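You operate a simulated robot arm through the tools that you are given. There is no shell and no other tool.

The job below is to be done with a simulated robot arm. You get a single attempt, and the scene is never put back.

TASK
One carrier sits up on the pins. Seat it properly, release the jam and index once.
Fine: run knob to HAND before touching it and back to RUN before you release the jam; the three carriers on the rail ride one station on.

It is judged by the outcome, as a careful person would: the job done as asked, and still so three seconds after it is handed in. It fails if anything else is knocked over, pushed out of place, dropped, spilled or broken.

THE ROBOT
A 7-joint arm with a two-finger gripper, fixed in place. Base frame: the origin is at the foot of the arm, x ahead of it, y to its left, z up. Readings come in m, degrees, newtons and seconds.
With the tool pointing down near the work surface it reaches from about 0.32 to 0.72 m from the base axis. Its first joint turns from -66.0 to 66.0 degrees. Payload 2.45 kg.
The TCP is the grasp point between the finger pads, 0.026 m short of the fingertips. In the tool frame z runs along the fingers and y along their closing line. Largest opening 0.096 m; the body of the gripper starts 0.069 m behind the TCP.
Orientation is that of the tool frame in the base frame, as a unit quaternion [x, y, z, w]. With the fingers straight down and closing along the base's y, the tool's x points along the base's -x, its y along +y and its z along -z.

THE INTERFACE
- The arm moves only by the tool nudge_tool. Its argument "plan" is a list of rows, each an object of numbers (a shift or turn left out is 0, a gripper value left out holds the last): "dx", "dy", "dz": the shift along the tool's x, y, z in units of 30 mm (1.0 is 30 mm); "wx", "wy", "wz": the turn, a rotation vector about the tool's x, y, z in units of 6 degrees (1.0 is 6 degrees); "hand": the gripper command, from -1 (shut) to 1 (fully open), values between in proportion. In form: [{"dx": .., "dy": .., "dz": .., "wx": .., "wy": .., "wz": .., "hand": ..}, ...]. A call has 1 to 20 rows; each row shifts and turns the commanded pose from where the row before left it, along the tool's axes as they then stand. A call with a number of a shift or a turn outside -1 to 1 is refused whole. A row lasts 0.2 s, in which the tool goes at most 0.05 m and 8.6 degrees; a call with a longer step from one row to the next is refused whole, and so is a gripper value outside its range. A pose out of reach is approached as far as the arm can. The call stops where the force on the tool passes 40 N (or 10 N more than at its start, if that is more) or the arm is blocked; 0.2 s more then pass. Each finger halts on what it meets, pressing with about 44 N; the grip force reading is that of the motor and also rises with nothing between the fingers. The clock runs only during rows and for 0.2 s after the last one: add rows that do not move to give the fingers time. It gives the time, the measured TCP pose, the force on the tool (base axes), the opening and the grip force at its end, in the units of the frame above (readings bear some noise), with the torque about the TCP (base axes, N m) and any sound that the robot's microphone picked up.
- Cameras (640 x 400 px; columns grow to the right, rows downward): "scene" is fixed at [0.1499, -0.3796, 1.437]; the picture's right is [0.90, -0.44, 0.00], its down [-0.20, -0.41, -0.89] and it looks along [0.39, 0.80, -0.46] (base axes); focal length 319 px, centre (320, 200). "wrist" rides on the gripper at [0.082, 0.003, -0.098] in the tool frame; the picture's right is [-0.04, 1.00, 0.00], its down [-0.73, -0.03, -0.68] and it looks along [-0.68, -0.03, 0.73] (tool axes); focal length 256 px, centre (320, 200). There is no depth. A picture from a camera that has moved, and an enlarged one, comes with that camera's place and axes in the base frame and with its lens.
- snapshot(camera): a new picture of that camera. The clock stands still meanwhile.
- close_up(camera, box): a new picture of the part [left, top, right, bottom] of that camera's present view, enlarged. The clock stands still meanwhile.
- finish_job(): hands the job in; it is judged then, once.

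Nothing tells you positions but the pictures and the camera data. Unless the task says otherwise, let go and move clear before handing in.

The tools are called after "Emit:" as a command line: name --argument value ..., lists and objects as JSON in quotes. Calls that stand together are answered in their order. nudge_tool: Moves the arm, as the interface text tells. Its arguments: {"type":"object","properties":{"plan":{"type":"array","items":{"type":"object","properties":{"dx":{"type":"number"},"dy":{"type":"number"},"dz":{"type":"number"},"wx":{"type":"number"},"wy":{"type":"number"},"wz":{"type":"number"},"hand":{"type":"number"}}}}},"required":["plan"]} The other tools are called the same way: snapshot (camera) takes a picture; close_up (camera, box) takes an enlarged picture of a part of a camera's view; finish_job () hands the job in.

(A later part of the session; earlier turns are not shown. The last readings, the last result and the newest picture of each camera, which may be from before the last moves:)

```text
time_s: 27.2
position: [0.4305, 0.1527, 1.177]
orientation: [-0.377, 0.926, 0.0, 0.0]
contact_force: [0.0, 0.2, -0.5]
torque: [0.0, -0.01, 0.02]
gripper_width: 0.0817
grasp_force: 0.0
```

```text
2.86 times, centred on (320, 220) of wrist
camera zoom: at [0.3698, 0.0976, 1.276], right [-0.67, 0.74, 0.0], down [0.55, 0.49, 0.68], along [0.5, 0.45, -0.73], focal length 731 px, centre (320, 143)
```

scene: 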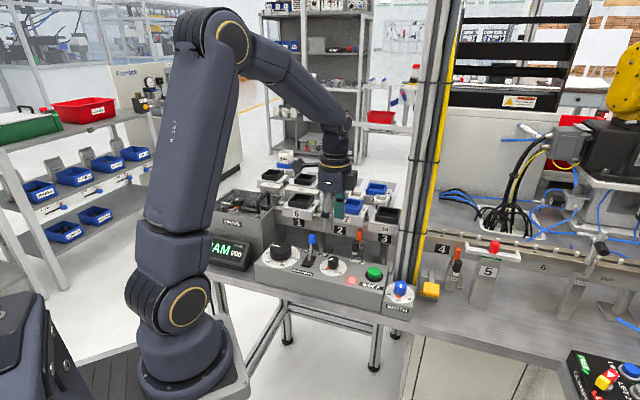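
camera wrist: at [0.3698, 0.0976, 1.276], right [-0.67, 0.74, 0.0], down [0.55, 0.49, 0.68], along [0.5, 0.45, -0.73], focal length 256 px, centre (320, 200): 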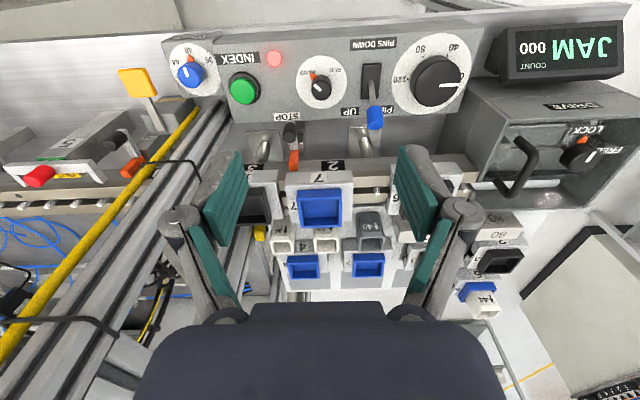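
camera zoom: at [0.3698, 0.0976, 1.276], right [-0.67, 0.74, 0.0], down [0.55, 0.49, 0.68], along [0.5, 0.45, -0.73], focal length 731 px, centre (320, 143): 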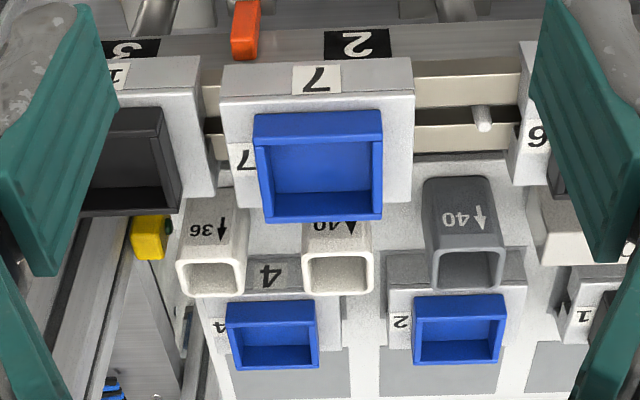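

Carriers 6 and 10 put the station 2 centre about 20 mm back from where carrier 7 now sits, and their square edges show carrier 7 is level. I'll move above carrier 7's tray, lined up with its centre at about (0.552, 0.262).

Emit:
nudge_tool --plan '[{"dx": -0.91, "dy": -0.04, "dz": 0.1}, {"dx": -0.91, "dy": -0.04, "dz": 0.2}, {"dx": -0.91, "dy": -0.04, "dz": 0.3}, {"dx": -0.91, "dy": -0.04, "dz": 0.4}, {"dx": -0.91, "dy": -0.03, "dz": 0.4}, {"dx": -0.91, "dy": -0.03, "dz": 0.4}, {}, {}]'

Emit:
snapshot --camera "wrist"

Emit:
close_up --camera "scene" --box '[270, 130, 430, 250]'

```text
time_s: 29.0
position: [0.5522, 0.2623, 1.1214]
orientation: [-0.378, 0.926, 0.0, 0.0]
contact_force: [0.3, 0.4, -0.3]
torque: [0.03, -0.04, -0.01]
gripper_width: 0.0814
grasp_force: 0.0
```

```text
taken
camera wrist: at [0.4911, 0.2076, 1.2202], right [-0.67, 0.74, 0.0], down [0.55, 0.49, 0.68], along [0.5, 0.45, -0.73], focal length 256 px, centre (320, 200)
```

wrist: 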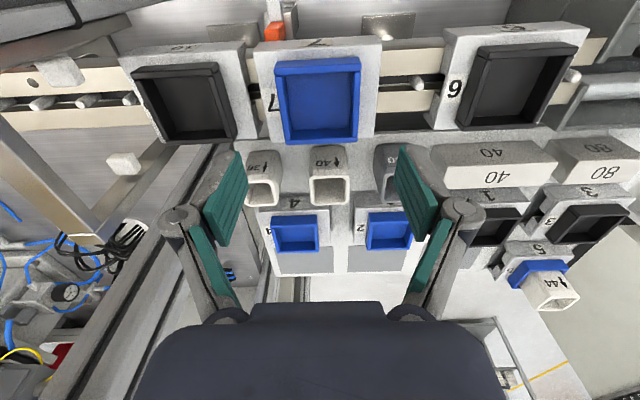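

```text
3.33 times, centred on (350, 190) of scene
camera zoom: at [0.1499, -0.3796, 1.437], right [0.9, -0.44, 0.0], down [-0.2, -0.41, -0.89], along [0.39, 0.8, -0.46], focal length 1065 px, centre (220, 233)
```

zoom: 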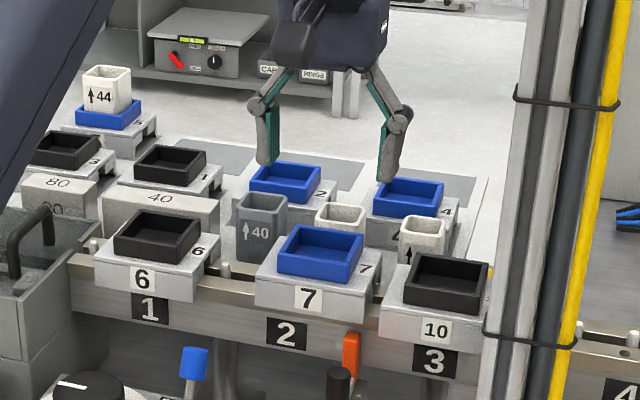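

All three carriers are now unobstructed in the wrist view. I'll enlarge it to measure precisely.

Emit:
close_up --camera "wrist" --box '[110, 10, 620, 180]'

Emit:
close_up --camera "wrist" --box '[240, 20, 440, 160]'

```text
1.25 times, centred on (365, 95) of wrist
camera zoom: at [0.4911, 0.2076, 1.2202], right [-0.67, 0.74, 0.0], down [0.55, 0.49, 0.68], along [0.5, 0.45, -0.73], focal length 321 px, centre (264, 332)
```

zoom: 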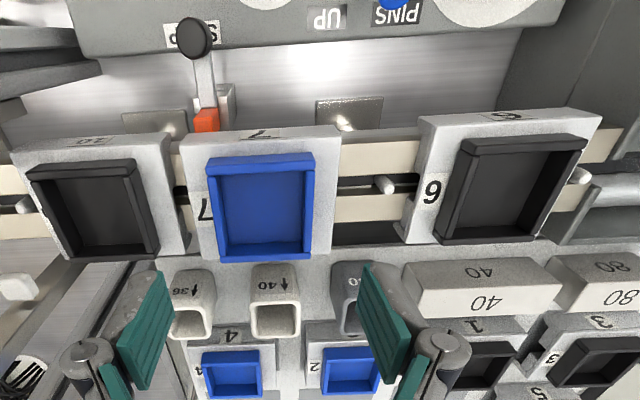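

```text
2.86 times, centred on (340, 90) of wrist
camera zoom: at [0.4911, 0.2076, 1.2202], right [-0.67, 0.74, 0.0], down [0.55, 0.49, 0.68], along [0.5, 0.45, -0.73], focal length 731 px, centre (263, 514)
```

zoom: 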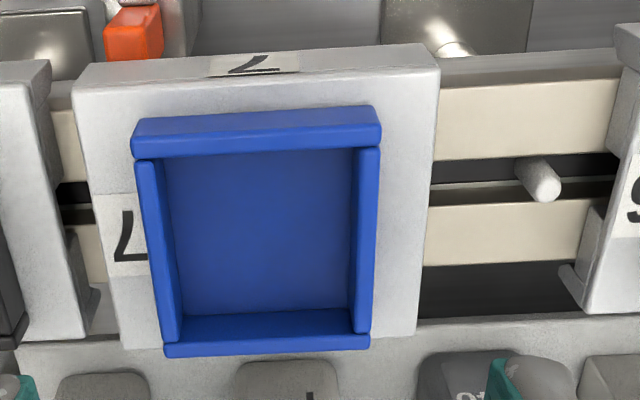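

Tray 7 is about 58.6 × 55 mm, centred at along-rail 0.196, and the tool is right over it. I'll measure carriers 6 and 10 for the exact shift.

Emit:
close_up --camera "wrist" --box '[410, 10, 610, 150]'

Emit:
close_up --camera "wrist" --box '[100, 20, 300, 160]'

```text
2.86 times, centred on (510, 80) of wrist
camera zoom: at [0.4911, 0.2076, 1.2202], right [-0.67, 0.74, 0.0], down [0.55, 0.49, 0.68], along [0.5, 0.45, -0.73], focal length 731 px, centre (-223, 543)
```

zoom: 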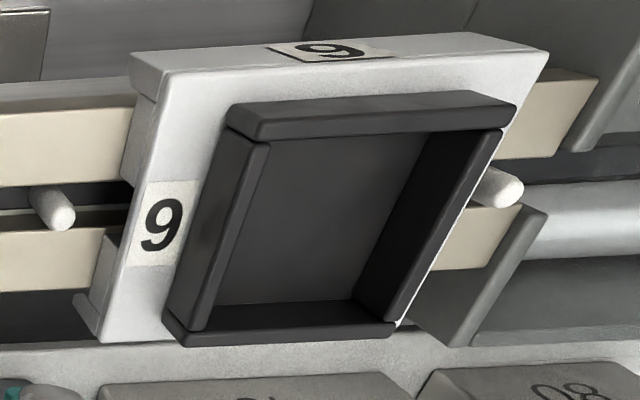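

```text
2.86 times, centred on (200, 90) of wrist
camera zoom: at [0.4911, 0.2076, 1.2202], right [-0.67, 0.74, 0.0], down [0.55, 0.49, 0.68], along [0.5, 0.45, -0.73], focal length 731 px, centre (663, 514)
```

zoom: 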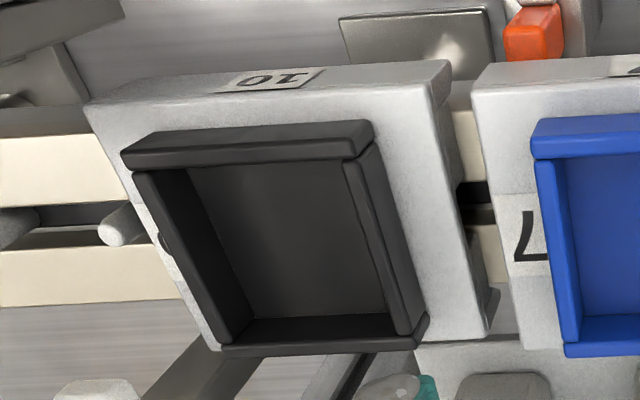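

The pins give station 2's centre at along-rail ≈ 0.177, so carrier 7 needs a shift of about 19.5 mm toward station 1 and a drop of about 12 mm. I'll descend so the fingers straddle the tray, tips just above the plate.

Emit:
nudge_tool --plan '[{"dz": 0.7}, {"dz": 0.7}, {"dz": 0.5}, {"dz": 0.35}, {}]'

Emit:
snapshot --camera "wrist"

Emit:
close_up --camera "scene" --box '[310, 170, 420, 250]'

```text
time_s: 30.2
position: [0.552, 0.2614, 1.0558]
orientation: [-0.377, 0.926, 0.0, -0.001]
contact_force: [-0.6, 0.0, -0.4]
torque: [0.0, 0.02, -0.01]
gripper_width: 0.0818
grasp_force: 0.1
```

```text
taken
camera wrist: at [0.492, 0.2075, 1.1546], right [-0.67, 0.74, 0.0], down [0.55, 0.49, 0.68], along [0.51, 0.45, -0.73], focal length 256 px, centre (320, 200)
```

wrist: 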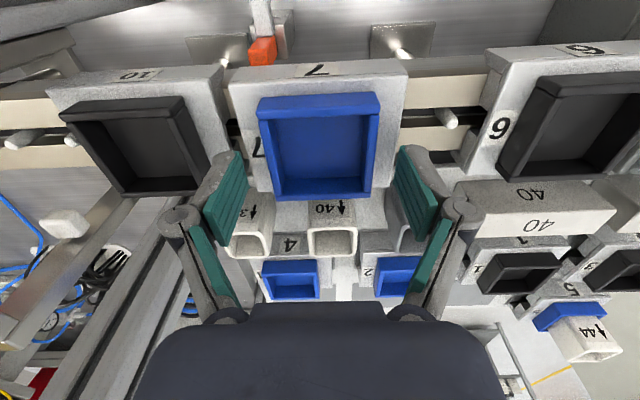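

```text
5.00 times, centred on (365, 210) of scene
camera zoom: at [0.1499, -0.3796, 1.437], right [0.9, -0.44, 0.0], down [-0.2, -0.41, -0.89], along [0.39, 0.8, -0.46], focal length 1597 px, centre (95, 150)
```

zoom: 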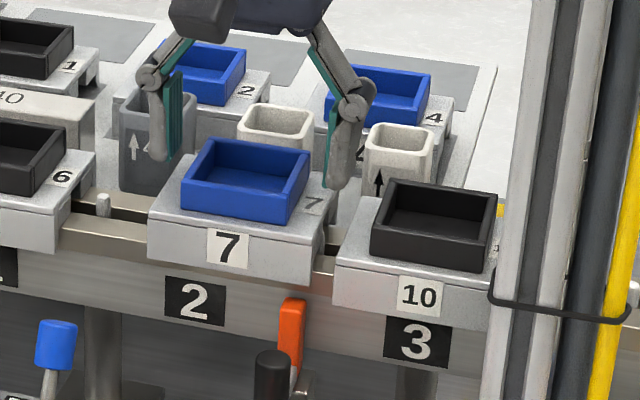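

The fingers are level with the tray's sides. I'll enlarge to check the front-back alignment before closing.

Emit:
close_up --camera "wrist" --box '[190, 50, 450, 270]'

```text
1.82 times, centred on (320, 160) of wrist
camera zoom: at [0.492, 0.2075, 1.1546], right [-0.67, 0.74, 0.0], down [0.55, 0.49, 0.68], along [0.51, 0.45, -0.73], focal length 465 px, centre (320, 273)
```

zoom: 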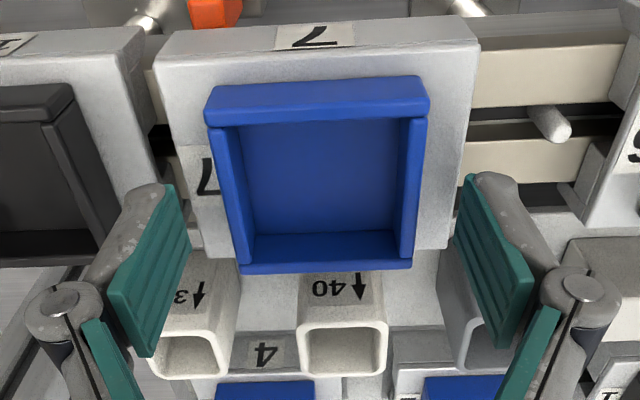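

Alignment front to back is within a few millimetres. I'll lower another 6 mm so the pads overlap the tray walls, then close.

Emit:
nudge_tool --plan '[{"dz": 0.12}, {"dz": 0.1}, {}]'

```text
time_s: 31.0
position: [0.5505, 0.2615, 1.0484]
orientation: [-0.377, 0.926, -0.001, 0.0]
contact_force: [-1.1, 0.0, -0.1]
torque: [0.0, -0.01, 0.01]
gripper_width: 0.0815
grasp_force: 0.1
```

No contact yet and the tool is centred. I'll close on the tray.

Emit:
nudge_tool --plan '[{"hand": -1}, {"hand": -1}, {"hand": -1}, {"hand": -1}]'

Emit:
snapshot --camera "wrist"

Emit:
close_up --camera "scene" --box '[310, 170, 420, 250]'

```text
time_s: 32.0
position: [0.5515, 0.2616, 1.0486]
orientation: [-0.378, 0.926, 0.0, 0.0]
contact_force: [0.0, -1.1, 0.5]
torque: [-0.05, 0.0, 0.02]
gripper_width: 0.0566
grasp_force: 43.9
```

```text
taken
camera wrist: at [0.4906, 0.2079, 1.1477], right [-0.67, 0.74, 0.0], down [0.55, 0.49, 0.68], along [0.5, 0.45, -0.73], focal length 256 px, centre (320, 200)
```

wrist: 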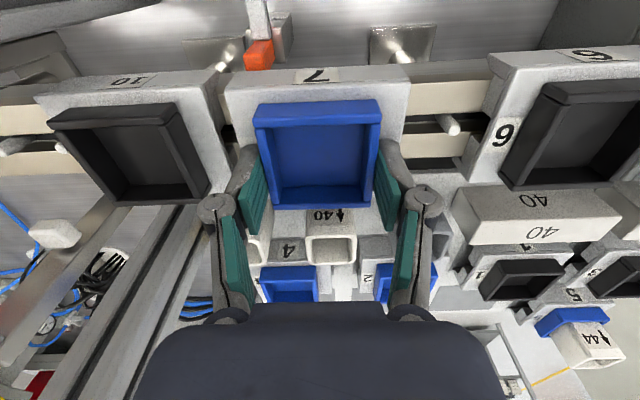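

```text
5.00 times, centred on (365, 210) of scene
camera zoom: at [0.1498, -0.3797, 1.437], right [0.9, -0.44, 0.0], down [-0.2, -0.41, -0.89], along [0.39, 0.8, -0.46], focal length 1597 px, centre (95, 150)
```

zoom: 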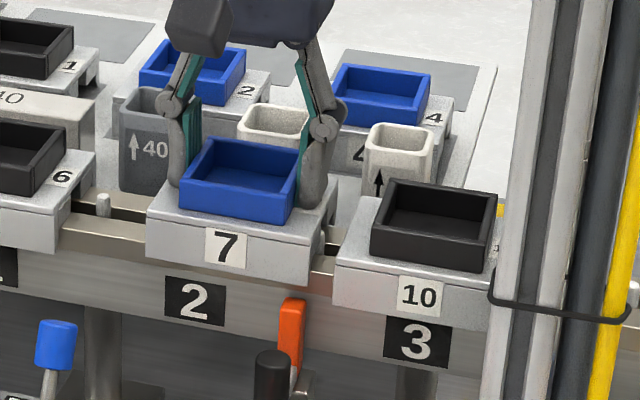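

The grip on the tray is solid at 56.6 mm with no side load. I'll lift 4 mm and see whether the whole carrier follows.

Emit:
nudge_tool --plan '[{"dz": -0.07}, {"dz": -0.07}, {}]'

Emit:
close_up --camera "scene" --box '[310, 170, 420, 250]'

Emit:
close_up --camera "wrist" --box '[190, 50, 450, 220]'

```text
time_s: 32.8
position: [0.551, 0.262, 1.0524]
orientation: [-0.377, 0.926, 0.001, 0.0]
contact_force: [-0.9, 0.0, -3.0]
torque: [-0.01, -0.02, -0.01]
gripper_width: 0.0565
grasp_force: 43.7
```

```text
5.00 times, centred on (365, 210) of scene
camera zoom: at [0.1499, -0.3796, 1.437], right [0.9, -0.44, 0.0], down [-0.2, -0.41, -0.89], along [0.39, 0.8, -0.46], focal length 1597 px, centre (95, 150)
```

zoom: 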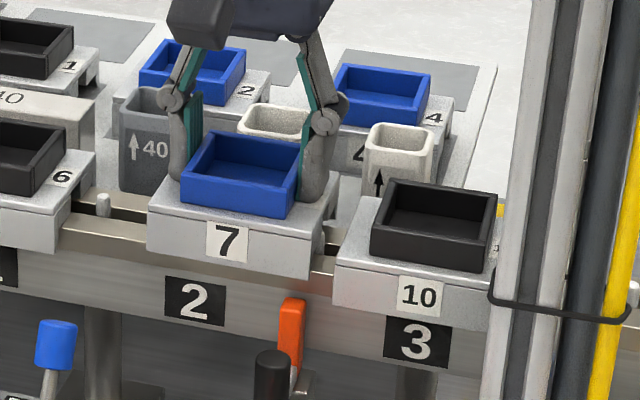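

```text
2.35 times, centred on (320, 135) of wrist
camera zoom: at [0.4914, 0.208, 1.1511], right [-0.67, 0.74, 0.0], down [0.55, 0.49, 0.68], along [0.5, 0.45, -0.73], focal length 602 px, centre (320, 353)
```

zoom: 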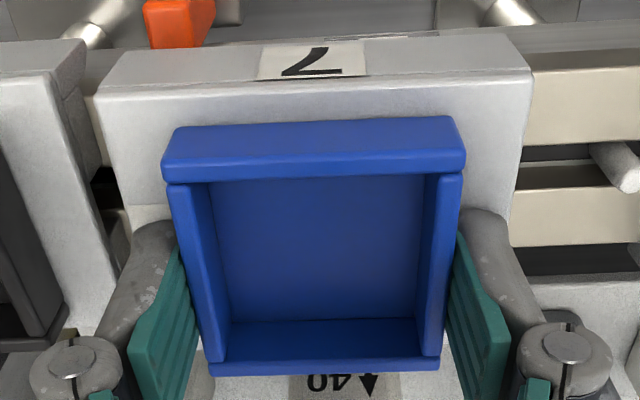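

The whole carrier came up with the tray and weighs only about 3 N. I'll shift it 19 mm along the rail toward station 2's centre, then check before lowering.

Emit:
nudge_tool --plan '[{"dy": 0.21}, {"dy": 0.21}, {"dy": 0.21}, {}]'

Emit:
close_up --camera "scene" --box '[280, 160, 420, 250]'

Emit:
snapshot --camera "wrist"

```text
time_s: 33.8
position: [0.5387, 0.2753, 1.0529]
orientation: [-0.377, 0.926, -0.001, 0.0]
contact_force: [0.3, -0.3, -2.9]
torque: [0.05, 0.01, 0.02]
gripper_width: 0.0566
grasp_force: 44.3
```

```text
4.44 times, centred on (350, 205) of scene
camera zoom: at [0.1499, -0.3796, 1.437], right [0.9, -0.44, 0.0], down [-0.2, -0.41, -0.89], along [0.39, 0.8, -0.46], focal length 1419 px, centre (187, 178)
```

zoom: 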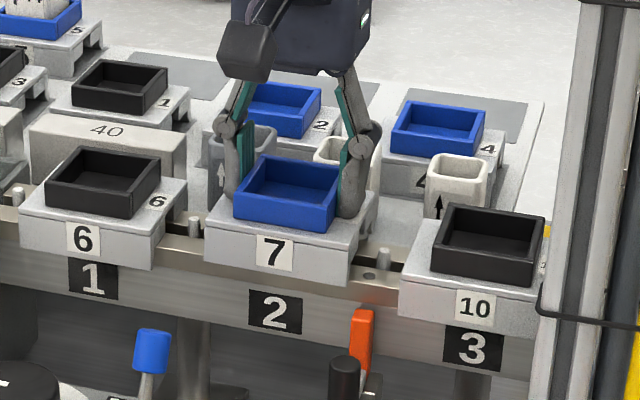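

```text
taken
camera wrist: at [0.4791, 0.2212, 1.1516], right [-0.67, 0.74, 0.0], down [0.55, 0.49, 0.68], along [0.5, 0.45, -0.73], focal length 256 px, centre (320, 200)
```

wrist: 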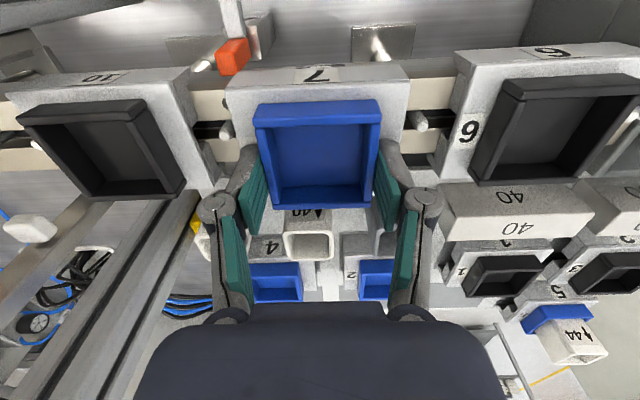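

Carrier 7 now hangs over station 2 with a pin showing on each side. I'll check its symmetry between those pins before lowering.

Emit:
close_up --camera "wrist" --box '[190, 50, 470, 220]'

Emit:
close_up --camera "scene" --box '[300, 180, 400, 245]'

```text
2.29 times, centred on (330, 135) of wrist
camera zoom: at [0.4791, 0.2212, 1.1516], right [-0.67, 0.74, 0.0], down [0.55, 0.49, 0.68], along [0.5, 0.45, -0.73], focal length 585 px, centre (297, 349)
```

zoom: 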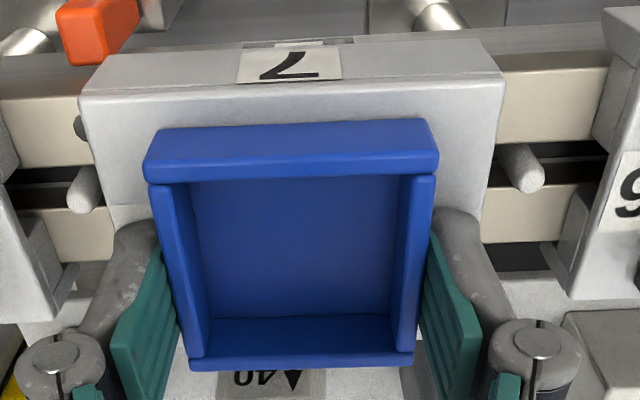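

```text
6.15 times, centred on (350, 212) of scene
camera zoom: at [0.1499, -0.3796, 1.437], right [0.9, -0.44, 0.0], down [-0.2, -0.41, -0.89], along [0.39, 0.8, -0.46], focal length 1965 px, centre (135, 123)
```

zoom: 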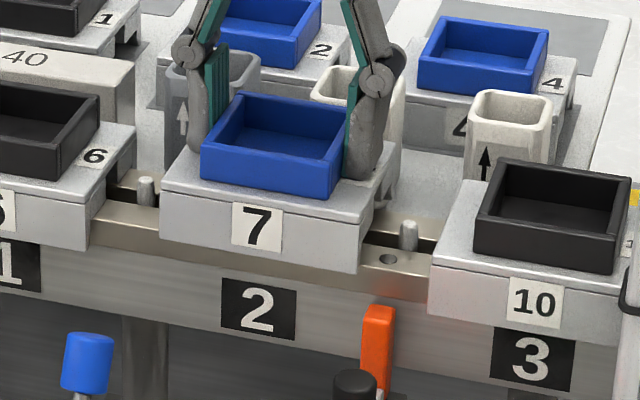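

The carrier's centre is within about 1.5 mm of the midpoint between the pins. I'll apply that small correction and lower gently, watching force and height.

Emit:
nudge_tool --plan '[{"dy": 0.05}, {"dz": 0.07}, {"dz": 0.07}, {"dz": 0.07}, {}]'

```text
time_s: 35.0
position: [0.5367, 0.2755, 1.0474]
orientation: [-0.377, 0.926, 0.0, 0.0]
contact_force: [0.7, -0.3, -3.0]
torque: [0.0, 0.0, -0.01]
gripper_width: 0.0564
grasp_force: 43.8
```

It still hangs freely at the height where it used to rest on the pins, which is a good sign. I'll continue down in small steps.

Emit:
nudge_tool --plan '[{"dz": 0.07}, {"dz": 0.07}, {}]'

```text
time_s: 35.8
position: [0.5381, 0.2769, 1.0424]
orientation: [-0.376, 0.927, 0.0, 0.0]
contact_force: [-0.4, -0.5, -2.9]
torque: [0.01, -0.01, 0.01]
gripper_width: 0.0564
grasp_force: 44.0
```

The carrier is now about 6 mm below its former resting height with no resistance, so the pin is entering. I'll lower further until it seats.

Emit:
nudge_tool --plan '[{"dz": 0.07}, {"dz": 0.07}, {}]'

Emit:
close_up --camera "scene" --box '[300, 180, 400, 245]'

```text
time_s: 36.6
position: [0.5376, 0.2772, 1.0404]
orientation: [-0.377, 0.926, 0.001, 0.003]
contact_force: [-0.4, 0.6, 25.8]
torque: [-0.51, 0.55, 0.05]
gripper_width: 0.0568
grasp_force: 44.4
```

```text
6.15 times, centred on (350, 212) of scene
camera zoom: at [0.1495, -0.3798, 1.437], right [0.9, -0.44, 0.0], down [-0.2, -0.41, -0.89], along [0.39, 0.8, -0.46], focal length 1965 px, centre (135, 123)
```

zoom: 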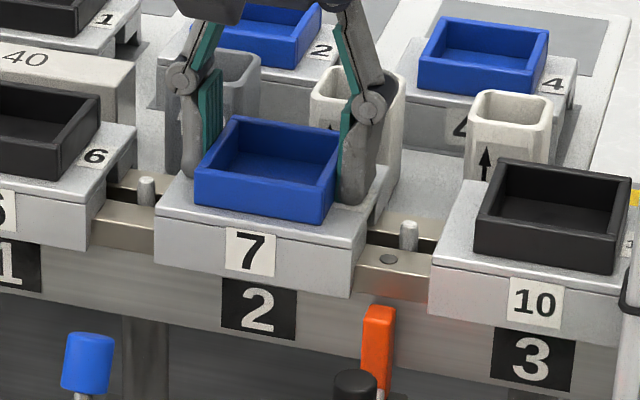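

The carrier has met the rail about 8 mm below its old height with 26 N, and its skirt now sits level with carrier 10's. I'll relax the push before releasing.

Emit:
nudge_tool --plan '[{"dz": -0.06}, {}]'

Emit:
close_up --camera "scene" --box '[270, 180, 400, 245]'

Emit:
close_up --camera "wrist" --box '[100, 40, 580, 220]'

```text
time_s: 37.2
position: [0.5373, 0.2773, 1.04]
orientation: [-0.377, 0.926, 0.0, 0.0]
contact_force: [2.7, 0.9, 18.0]
torque: [0.14, -0.42, 0.1]
gripper_width: 0.0566
grasp_force: 44.0
```

```text
4.92 times, centred on (335, 212) of scene
camera zoom: at [0.1496, -0.3798, 1.437], right [0.9, -0.44, 0.0], down [-0.2, -0.41, -0.89], along [0.39, 0.8, -0.46], focal length 1572 px, centre (246, 138)
```

zoom: 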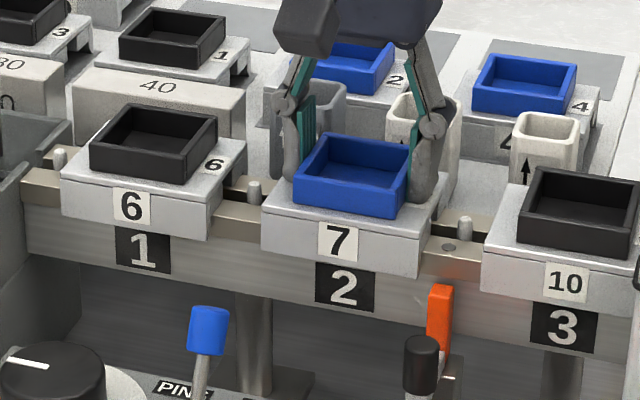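

```text
1.33 times, centred on (340, 130) of wrist
camera zoom: at [0.4767, 0.2227, 1.1387], right [-0.67, 0.74, 0.0], down [0.54, 0.49, 0.68], along [0.51, 0.46, -0.73], focal length 341 px, centre (293, 293)
```

zoom: 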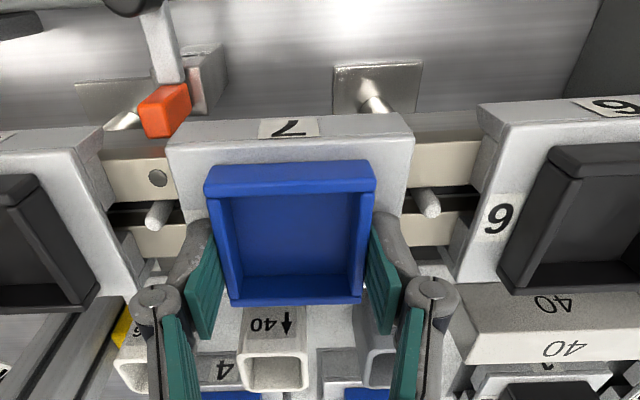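

All three carrier labels now line up with their station numbers in the same way. I'll open the fingers and lift clear.

Emit:
nudge_tool --plan '[{"hand": 0.5}, {"hand": 0.5}, {"hand": 0.5}, {"hand": 0.5}]'

Emit:
close_up --camera "scene" --box '[320, 190, 400, 240]'

Emit:
close_up --camera "scene" --box '[270, 185, 350, 235]'

```text
time_s: 38.2
position: [0.537, 0.277, 1.0395]
orientation: [-0.376, 0.927, 0.0, 0.0]
contact_force: [-0.3, -0.2, 0.0]
torque: [-0.01, 0.0, -0.01]
gripper_width: 0.0719
grasp_force: 0.0
```

```text
8.00 times, centred on (360, 215) of scene
camera zoom: at [0.1499, -0.3796, 1.437], right [0.9, -0.44, 0.0], down [-0.2, -0.41, -0.89], along [0.39, 0.8, -0.46], focal length 2555 px, centre (0, 80)
```

zoom: 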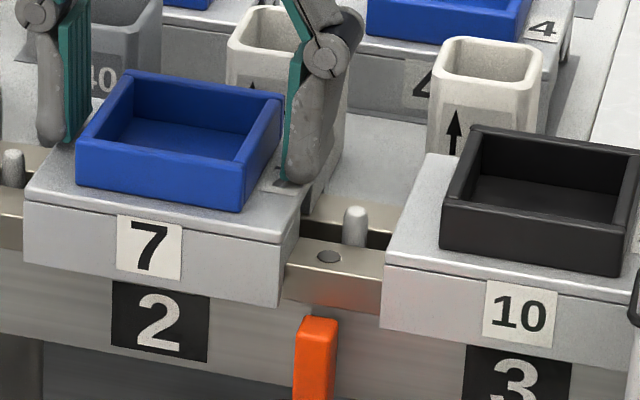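

```text
8.00 times, centred on (310, 210) of scene
camera zoom: at [0.1499, -0.3796, 1.437], right [0.9, -0.44, 0.0], down [-0.2, -0.41, -0.89], along [0.39, 0.8, -0.46], focal length 2555 px, centre (400, 120)
```

zoom: 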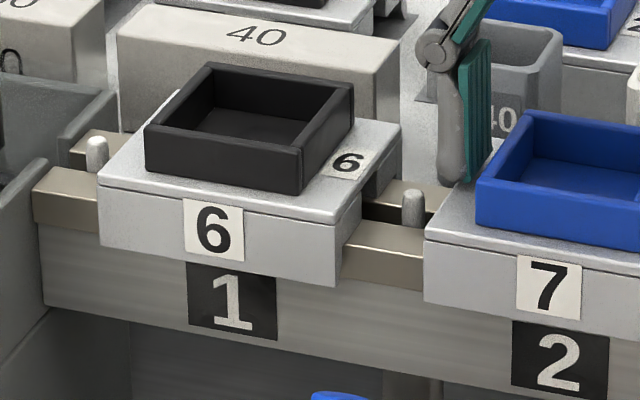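

Carrier 7 is seated: its label and skirt match those of carriers 6 and 10 against the rail. Next I'll lift straight up and return above the RUN/HAND knob.

Emit:
nudge_tool --plan '[{"dz": -0.5}, {"dz": -0.8}, {"dz": -1}, {"dz": -0.4}, {"dx": 0.85, "dy": -0.1}, {"dx": 0.85, "dy": -0.1}, {"dx": 0.85, "dy": -0.1}, {"dx": 0.85, "dy": -0.1}, {"dx": 0.84, "dy": -0.08}, {"wz": 0.8, "hand": 0.15}, {"hand": 0.15}]'

Emit:
snapshot --camera "wrist"

Emit:
snapshot --camera "scene"

```text
time_s: 40.6
position: [0.4573, 0.1787, 1.1224]
orientation: [-0.338, 0.941, 0.0, 0.0]
contact_force: [-0.3, 0.4, 0.1]
torque: [-0.02, 0.02, 0.01]
gripper_width: 0.0552
grasp_force: 0.1
```

```text
taken
camera wrist: at [0.3911, 0.1286, 1.2205], right [-0.6, 0.8, 0.0], down [0.59, 0.44, 0.68], along [0.54, 0.41, -0.73], focal length 256 px, centre (320, 200)
```

wrist: 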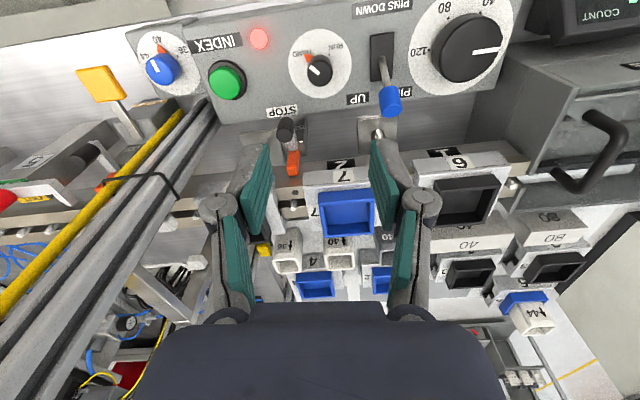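

```text
taken
```

scene: 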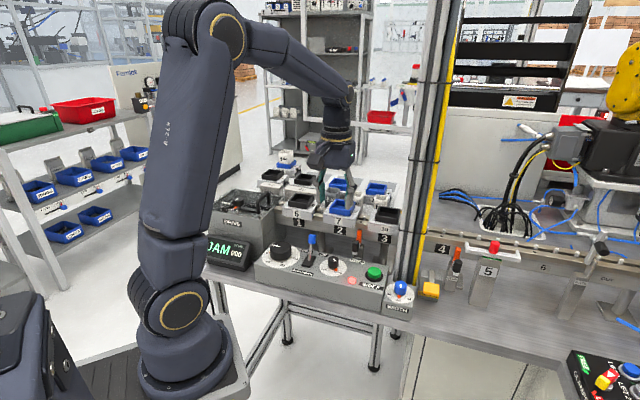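

The tool is above the knob again at the same orientation I released it in. I'll descend and check centring.

Emit:
nudge_tool --plan '[{"dz": 0.95}, {"dz": 0.95}, {"dz": 0.95}, {"dz": 0.95}, {"dz": 0.8}, {"dz": 0.6}, {"dz": 0.37}, {}]'

Emit:
close_up --camera "wrist" --box '[220, 80, 420, 230]'

```text
time_s: 42.4
position: [0.4553, 0.178, 0.9538]
orientation: [-0.338, 0.941, 0.0, 0.0]
contact_force: [-0.7, -0.4, -0.2]
torque: [0.01, 0.03, -0.04]
gripper_width: 0.0549
grasp_force: 0.1
```

```text
2.67 times, centred on (320, 155) of wrist
camera zoom: at [0.3912, 0.1282, 1.0521], right [-0.6, 0.8, 0.0], down [0.58, 0.44, 0.68], along [0.54, 0.41, -0.73], focal length 683 px, centre (320, 320)
```

zoom: 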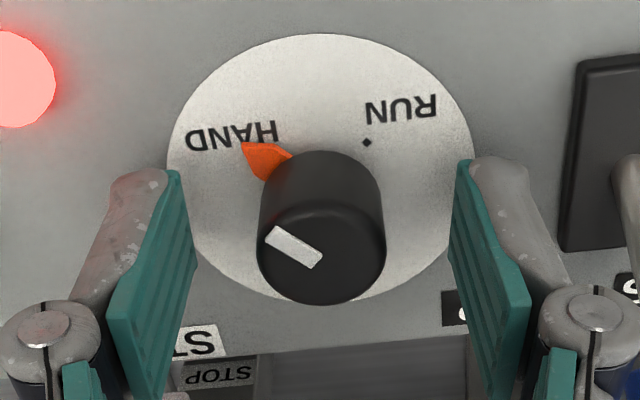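

The knob is centred between the fingers. I'll grip it and turn clockwise back toward RUN.

Emit:
nudge_tool --plan '[{"hand": -1}, {"hand": -1}, {"hand": -1}, {"hand": -1}]'

Emit:
nudge_tool --plan '[{"wz": 0.8}, {"wz": 0.8}, {"wz": 0.8}, {"wz": 0.8}, {"wz": 0.8}, {"wz": 0.8}, {"wz": 0.8}, {"wz": 0.8}, {"wz": 0.8}, {"wz": 0.8}, {}]'

Emit:
close_up --camera "wrist" --box '[220, 80, 420, 230]'

```text
time_s: 43.4
position: [0.4558, 0.1782, 0.9548]
orientation: [-0.338, 0.941, 0.0, -0.001]
contact_force: [-0.3, 0.5, -2.1]
torque: [0.06, 0.03, -0.05]
gripper_width: 0.0255
grasp_force: 45.1
```

```text
time_s: 45.8
position: [0.456, 0.177, 0.9548]
orientation: [0.075, 0.997, -0.001, -0.001]
contact_force: [-11.4, 5.3, -18.4]
torque: [0.08, 0.04, 0.01]
gripper_width: 0.0253
grasp_force: 45.0
```

```text
2.67 times, centred on (320, 155) of wrist
camera zoom: at [0.3763, 0.1933, 1.0525], right [0.19, 0.98, 0.0], down [0.72, -0.14, 0.68], along [0.66, -0.13, -0.74], focal length 683 px, centre (320, 320)
```

zoom: 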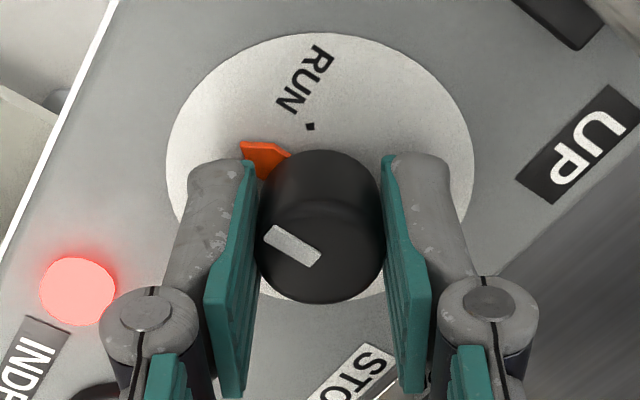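

The knob is about halfway back. I'll turn the remaining 42° in small steps.

Emit:
nudge_tool --plan '[{"wz": 0.8}, {"wz": 0.8}, {"wz": 0.8}, {"wz": 0.8}, {"wz": 0.8}, {"wz": 0.8}, {"wz": 0.8}, {"wz": 0.8}, {"wz": 0.5}, {}]'

Emit:
close_up --camera "wrist" --box '[220, 80, 420, 230]'

Emit:
close_up --camera "scene" --box '[300, 240, 380, 295]'

```text
time_s: 48.0
position: [0.4562, 0.1768, 0.9547]
orientation: [0.423, 0.906, 0.001, 0.001]
contact_force: [-7.8, 8.1, -26.8]
torque: [0.39, 0.32, -0.03]
gripper_width: 0.0252
grasp_force: 45.1
```

```text
2.67 times, centred on (320, 155) of wrist
camera zoom: at [0.4062, 0.2424, 1.0524], right [0.79, 0.61, 0.0], down [0.45, -0.58, 0.68], along [0.42, -0.54, -0.73], focal length 683 px, centre (320, 320)
```

zoom: 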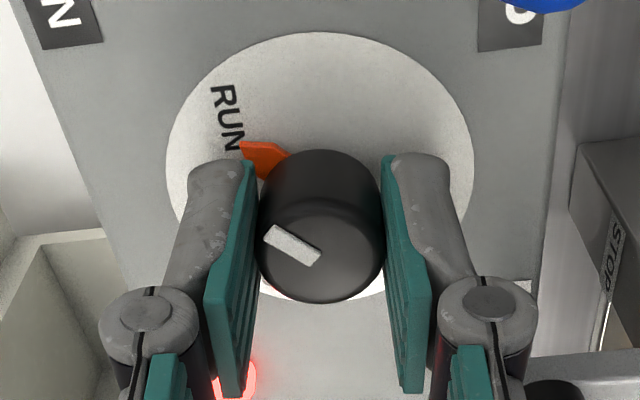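

```text
7.27 times, centred on (340, 268) of scene
camera zoom: at [0.1501, -0.3792, 1.4371], right [0.9, -0.44, 0.0], down [-0.2, -0.41, -0.89], along [0.39, 0.8, -0.46], focal length 2323 px, centre (174, -291)
```

zoom: 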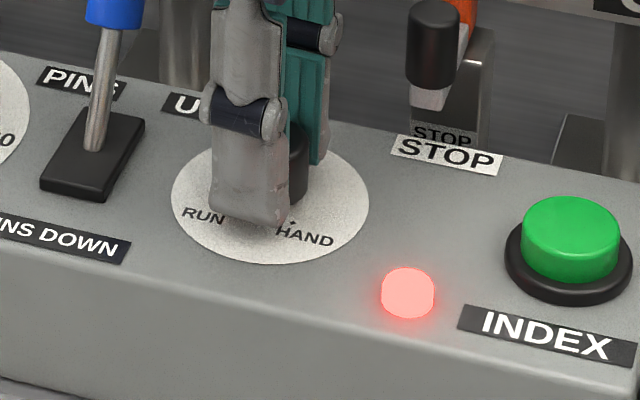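

The pointer is practically back on RUN, about 1° short. I'll nudge the last bit and then release.

Emit:
nudge_tool --plan '[{"wz": 0.3}, {}]'

```text
time_s: 48.6
position: [0.4555, 0.1785, 0.953]
orientation: [0.436, 0.9, -0.002, 0.0]
contact_force: [-11.7, 7.5, -22.7]
torque: [0.08, 0.15, 0.06]
gripper_width: 0.0256
grasp_force: 45.2
```

Emit:
nudge_tool --plan '[{"wz": 0.25}, {}]'

Emit:
close_up --camera "wrist" --box '[220, 80, 420, 230]'

```text
time_s: 49.2
position: [0.4557, 0.1778, 0.9536]
orientation: [0.448, 0.894, -0.001, 0.0]
contact_force: [-11.4, 2.2, -17.7]
torque: [0.22, 0.35, 0.04]
gripper_width: 0.0254
grasp_force: 45.0
```

```text
2.67 times, centred on (320, 155) of wrist
camera zoom: at [0.4105, 0.2449, 1.0526], right [0.82, 0.57, 0.0], down [0.42, -0.6, 0.68], along [0.38, -0.56, -0.73], focal length 683 px, centre (320, 320)
```

zoom: 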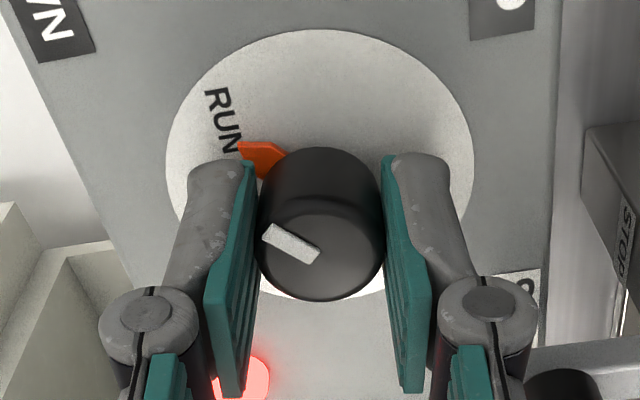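

I've gone about 2° past the original RUN position without meeting a stop, so I'll turn back to exactly where it was and let go.

Emit:
nudge_tool --plan '[{"wz": -0.33}, {}, {"hand": 0.1}, {"hand": 0.1}, {"hand": 0.1}, {"hand": 0.1}]'

Emit:
close_up --camera "wrist" --box '[220, 80, 420, 230]'

```text
time_s: 50.6
position: [0.457, 0.178, 0.9533]
orientation: [0.432, 0.902, 0.0, 0.0]
contact_force: [0.0, 0.0, 0.0]
torque: [-0.01, -0.01, 0.0]
gripper_width: 0.0528
grasp_force: 0.1
```

```text
2.67 times, centred on (320, 155) of wrist
camera zoom: at [0.4081, 0.2436, 1.0524], right [0.8, 0.59, 0.0], down [0.44, -0.59, 0.68], along [0.4, -0.55, -0.73], focal length 683 px, centre (320, 320)
```

zoom: 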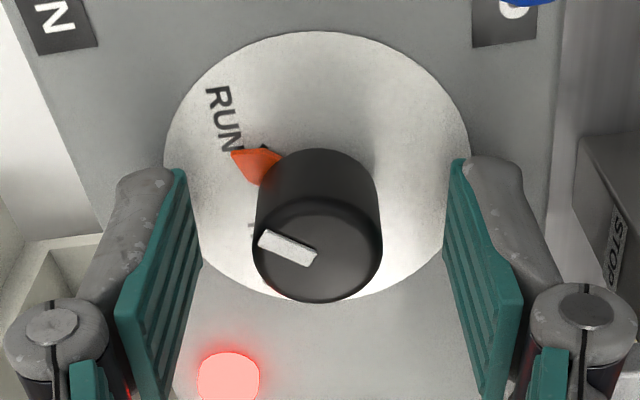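

After letting go, the pointer sits about 7° short of RUN. I'll regrip, turn those few degrees back, and check again after release.

Emit:
nudge_tool --plan '[{"hand": -1}, {"hand": -1}, {"hand": -1}, {"hand": -1}]'

Emit:
nudge_tool --plan '[{"wz": 0.5}, {"wz": 0.5}, {"wz": 0.3}, {}, {}]'

Emit:
close_up --camera "wrist" --box '[220, 80, 420, 230]'

```text
time_s: 51.6
position: [0.456, 0.1775, 0.9541]
orientation: [0.433, 0.902, 0.0, -0.001]
contact_force: [-3.7, -2.2, 3.5]
torque: [-0.03, 0.14, 0.01]
gripper_width: 0.0256
grasp_force: 45.0
```

```text
time_s: 52.8
position: [0.4555, 0.1769, 0.9538]
orientation: [0.493, 0.87, -0.001, -0.001]
contact_force: [-6.4, 0.9, 9.2]
torque: [-0.07, 0.19, 0.58]
gripper_width: 0.0255
grasp_force: 45.2
```

```text
2.67 times, centred on (320, 155) of wrist
camera zoom: at [0.417, 0.2493, 1.0524], right [0.88, 0.48, 0.0], down [0.35, -0.64, 0.68], along [0.33, -0.6, -0.73], focal length 683 px, centre (320, 320)
```

zoom: 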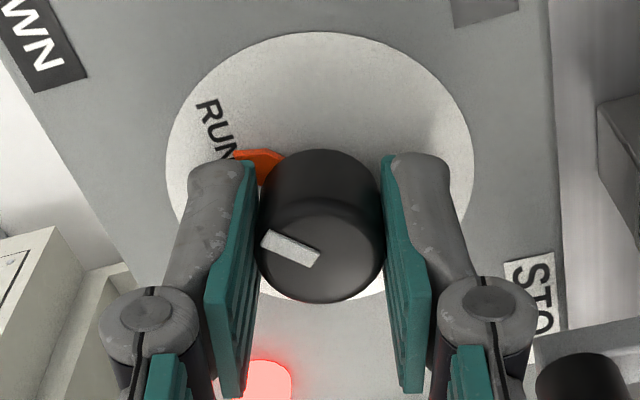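

A clear stop torque appeared, so the knob is at its RUN end. I'll release and check.

Emit:
nudge_tool --plan '[{"hand": 0.1}, {"hand": 0.1}, {"hand": 0.1}, {"hand": 0.1}]'

Emit:
close_up --camera "wrist" --box '[220, 80, 420, 230]'

```text
time_s: 53.8
position: [0.4564, 0.1761, 0.9531]
orientation: [0.492, 0.87, 0.0, 0.0]
contact_force: [0.7, 0.2, -0.2]
torque: [-0.02, -0.01, 0.02]
gripper_width: 0.0528
grasp_force: 0.1
```

```text
2.67 times, centred on (320, 155) of wrist
camera zoom: at [0.4175, 0.249, 1.0522], right [0.88, 0.48, 0.0], down [0.35, -0.64, 0.68], along [0.33, -0.6, -0.73], focal length 683 px, centre (320, 320)
```

zoom: 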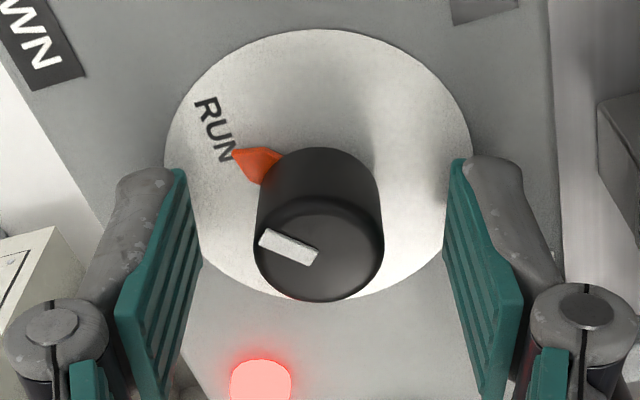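

The pointer now covers the RUN mark as it did at the start. I'll lift clear and confirm from both cameras, then look at the RELEASE lever.

Emit:
nudge_tool --plan '[{"dz": -0.5}, {"dz": -1}, {"dz": -1}, {"dz": -1}, {"dz": -1}, {"dz": -1}, {}]'

Emit:
close_up --camera "scene" --box '[280, 230, 420, 310]'

Emit:
snapshot --camera "scene"

Emit:
snapshot --camera "wrist"

```text
time_s: 55.4
position: [0.4587, 0.1783, 1.1219]
orientation: [0.493, 0.87, 0.0, 0.0]
contact_force: [0.6, -0.4, -0.2]
torque: [-0.03, 0.0, 0.0]
gripper_width: 0.0527
grasp_force: 0.1
```

```text
4.57 times, centred on (350, 270) of scene
camera zoom: at [0.1498, -0.3796, 1.437], right [0.9, -0.44, 0.0], down [-0.2, -0.41, -0.89], along [0.39, 0.8, -0.46], focal length 1460 px, centre (183, -120)
```

zoom: 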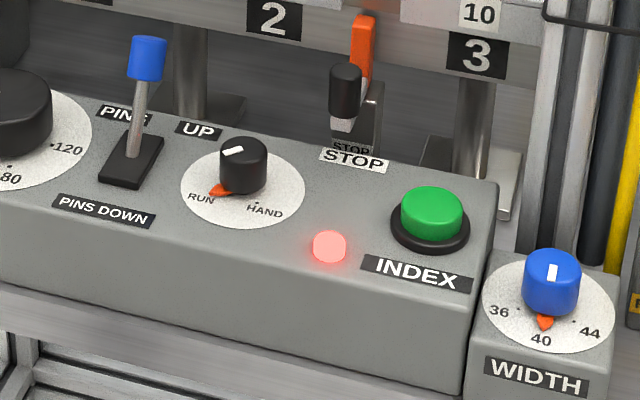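

```text
taken
```

scene: 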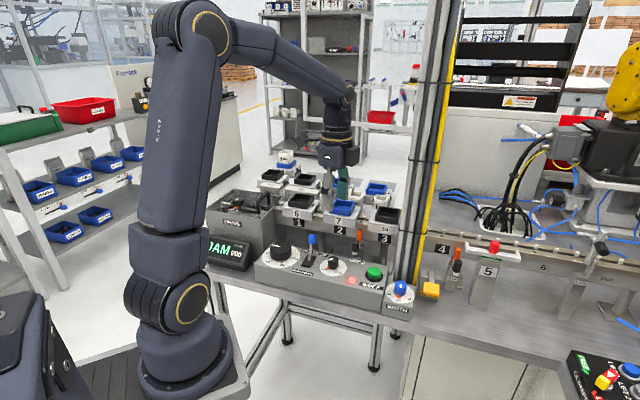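

```text
taken
camera wrist: at [0.4191, 0.2504, 1.2205], right [0.88, 0.48, 0.0], down [0.35, -0.64, 0.68], along [0.33, -0.6, -0.73], focal length 256 px, centre (320, 200)
```

wrist: 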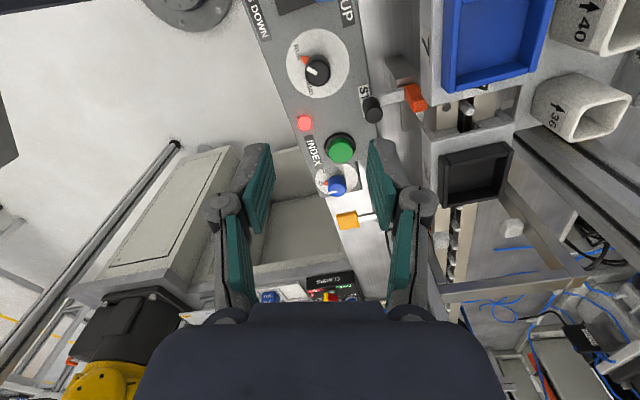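

The knob is confirmed on RUN and everything else is undisturbed. I'll turn the wrist back square to the rail and move toward the RELEASE lever, staying on the operator side of the gantry post.

Emit:
nudge_tool --plan '[{"wz": -1, "hand": -1}, {"wz": -1, "hand": -1}, {"wz": -1}, {"wz": -1}, {"wz": -1}, {"wz": -1}, {"wz": -1}, {"wz": -1}, {"wz": -1}, {"wz": -1}, {"wz": -1}, {"wz": -1}, {"wz": -1}, {"wz": -1}, {"wz": -1}, {"wz": -1}, {"wz": -1}, {"wz": -0.2}, {}]'

Emit:
nudge_tool --plan '[{"dx": 1, "dy": -0.8}, {"dx": 1, "dy": -1}, {"dx": 0.7, "dy": -1}, {"dx": 0.5, "dy": -1}, {"dy": -0.6}, {}]'

Emit:
snapshot --camera "wrist"

Emit:
snapshot --camera "scene"

```text
time_s: 59.4
position: [0.4563, 0.1766, 1.1207]
orientation: [-0.376, 0.927, 0.0, 0.0]
contact_force: [-0.2, 0.4, -0.1]
torque: [-0.01, 0.02, 0.0]
gripper_width: 0.0003
grasp_force: 28.3
```

```text
time_s: 60.8
position: [0.4797, 0.0148, 1.1146]
orientation: [-0.376, 0.926, 0.0, 0.0]
contact_force: [0.8, -0.1, 0.0]
torque: [0.02, 0.0, -0.01]
gripper_width: 0.0
grasp_force: 29.1
```

```text
taken
camera wrist: at [0.4195, -0.0392, 1.2143], right [-0.67, 0.74, 0.0], down [0.55, 0.49, 0.68], along [0.51, 0.45, -0.73], focal length 256 px, centre (320, 200)
```

wrist: 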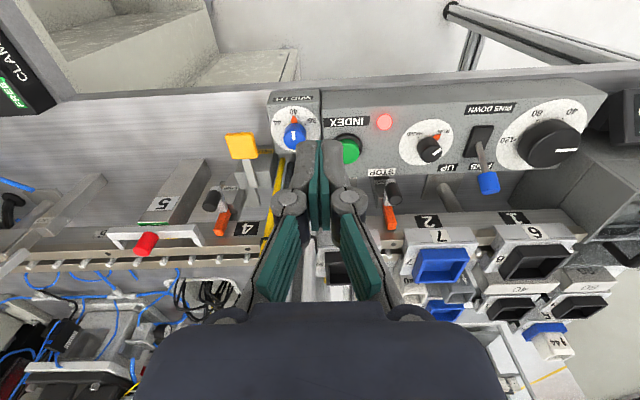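

```text
taken
```

scene: 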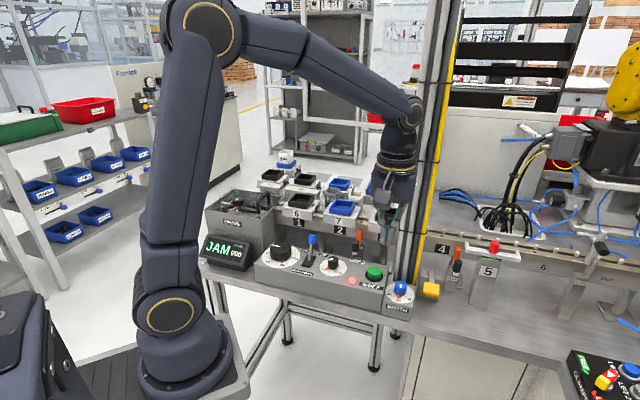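

I'm in front of the gantry post, and the RELEASE lever is visible between the post and station 5. I'll enlarge it to judge how it moves and how much room there is.

Emit:
close_up --camera "wrist" --box '[190, 80, 350, 260]'

Emit:
close_up --camera "wrist" --box '[210, 120, 290, 180]'

Emit:
close_up --camera "scene" --box '[395, 240, 475, 310]'

```text
2.22 times, centred on (270, 170) of wrist
camera zoom: at [0.4195, -0.0392, 1.2143], right [-0.67, 0.74, 0.0], down [0.55, 0.49, 0.68], along [0.51, 0.45, -0.73], focal length 569 px, centre (431, 267)
```

zoom: 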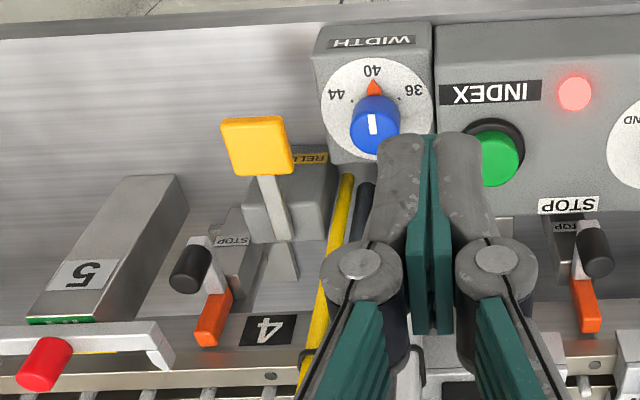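

```text
6.67 times, centred on (250, 150) of wrist
camera zoom: at [0.4195, -0.0392, 1.2143], right [-0.67, 0.74, 0.0], down [0.55, 0.49, 0.68], along [0.51, 0.45, -0.73], focal length 1707 px, centre (787, 533)
```

zoom: 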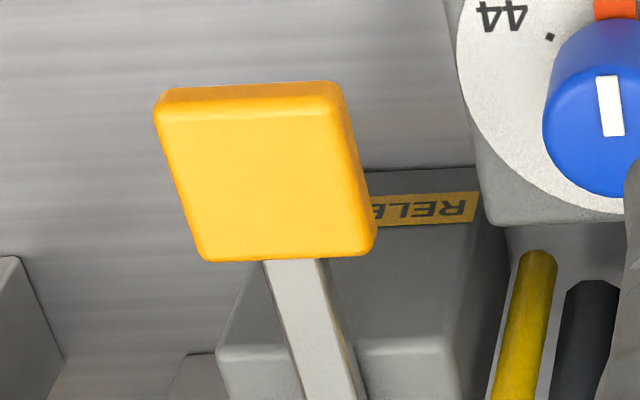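

```text
5.71 times, centred on (435, 275) of scene
camera zoom: at [0.1498, -0.3797, 1.437], right [0.9, -0.44, 0.0], down [-0.2, -0.41, -0.89], along [0.39, 0.8, -0.46], focal length 1825 px, centre (-337, -229)
```

zoom: 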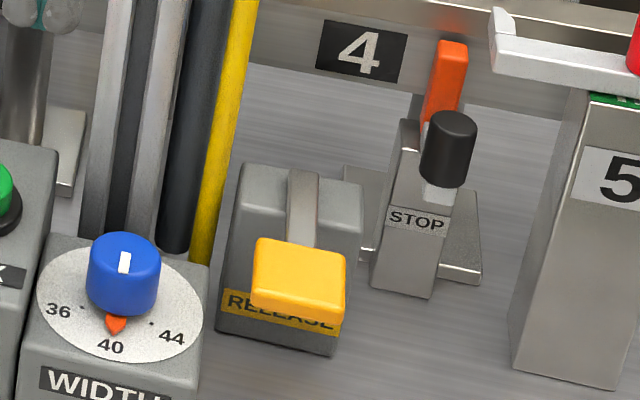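

The lever is a paddle hinged at the back of its block: the yellow pad is at about (0.609, −0.001), top z ≈ 0.938, and presses down. To keep the wrist away from the post I'll lean the tool back 25° and hover above the pad.

Emit:
nudge_tool --plan '[{"wy": -1}, {"wy": -1}, {"wy": -1}, {"wy": -1}, {"wy": -0.17}, {}]'

Emit:
nudge_tool --plan '[{"dx": -0.24, "dy": -0.68, "dz": 0.73}, {"dx": -0.24, "dy": -0.68, "dz": 0.73}, {"dx": -0.24, "dy": -0.68, "dz": 0.73}, {"dx": -0.24, "dy": -0.67, "dz": 0.73}, {"dx": -0.23, "dy": -0.67, "dz": 0.74}, {}, {}]'

Emit:
snapshot --camera "wrist"

Emit:
snapshot --camera "scene"

```text
time_s: 62.2
position: [0.4797, 0.0148, 1.1179]
orientation: [-0.367, 0.905, 0.082, 0.2]
contact_force: [-0.6, -0.9, 0.1]
torque: [0.01, -0.03, 0.02]
gripper_width: 0.0001
grasp_force: 28.7
```

```text
time_s: 63.8
position: [0.606, -0.0017, 1.0335]
orientation: [-0.367, 0.904, 0.082, 0.201]
contact_force: [0.4, -0.6, 0.1]
torque: [-0.01, -0.01, 0.02]
gripper_width: 0.0002
grasp_force: 28.7
```

```text
taken
camera wrist: at [0.5213, -0.0799, 1.0885], right [-0.67, 0.74, 0.02], down [0.29, 0.24, 0.93], along [0.68, 0.63, -0.38], focal length 256 px, centre (320, 200)
```

wrist: 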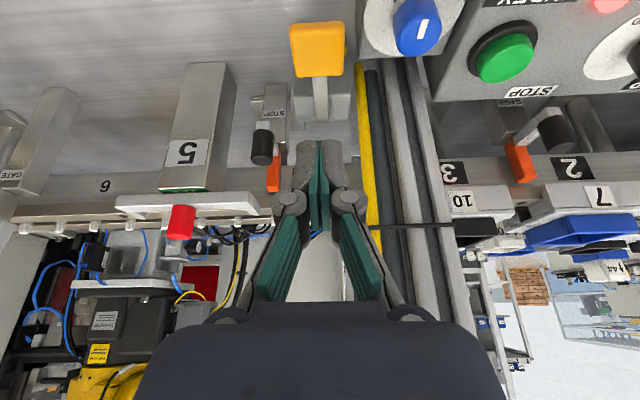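

```text
taken
```

scene: 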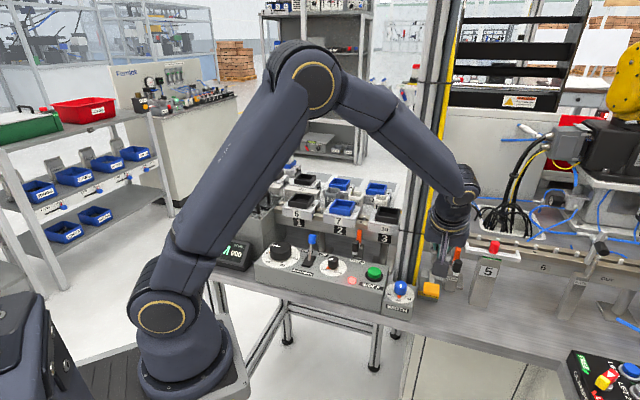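

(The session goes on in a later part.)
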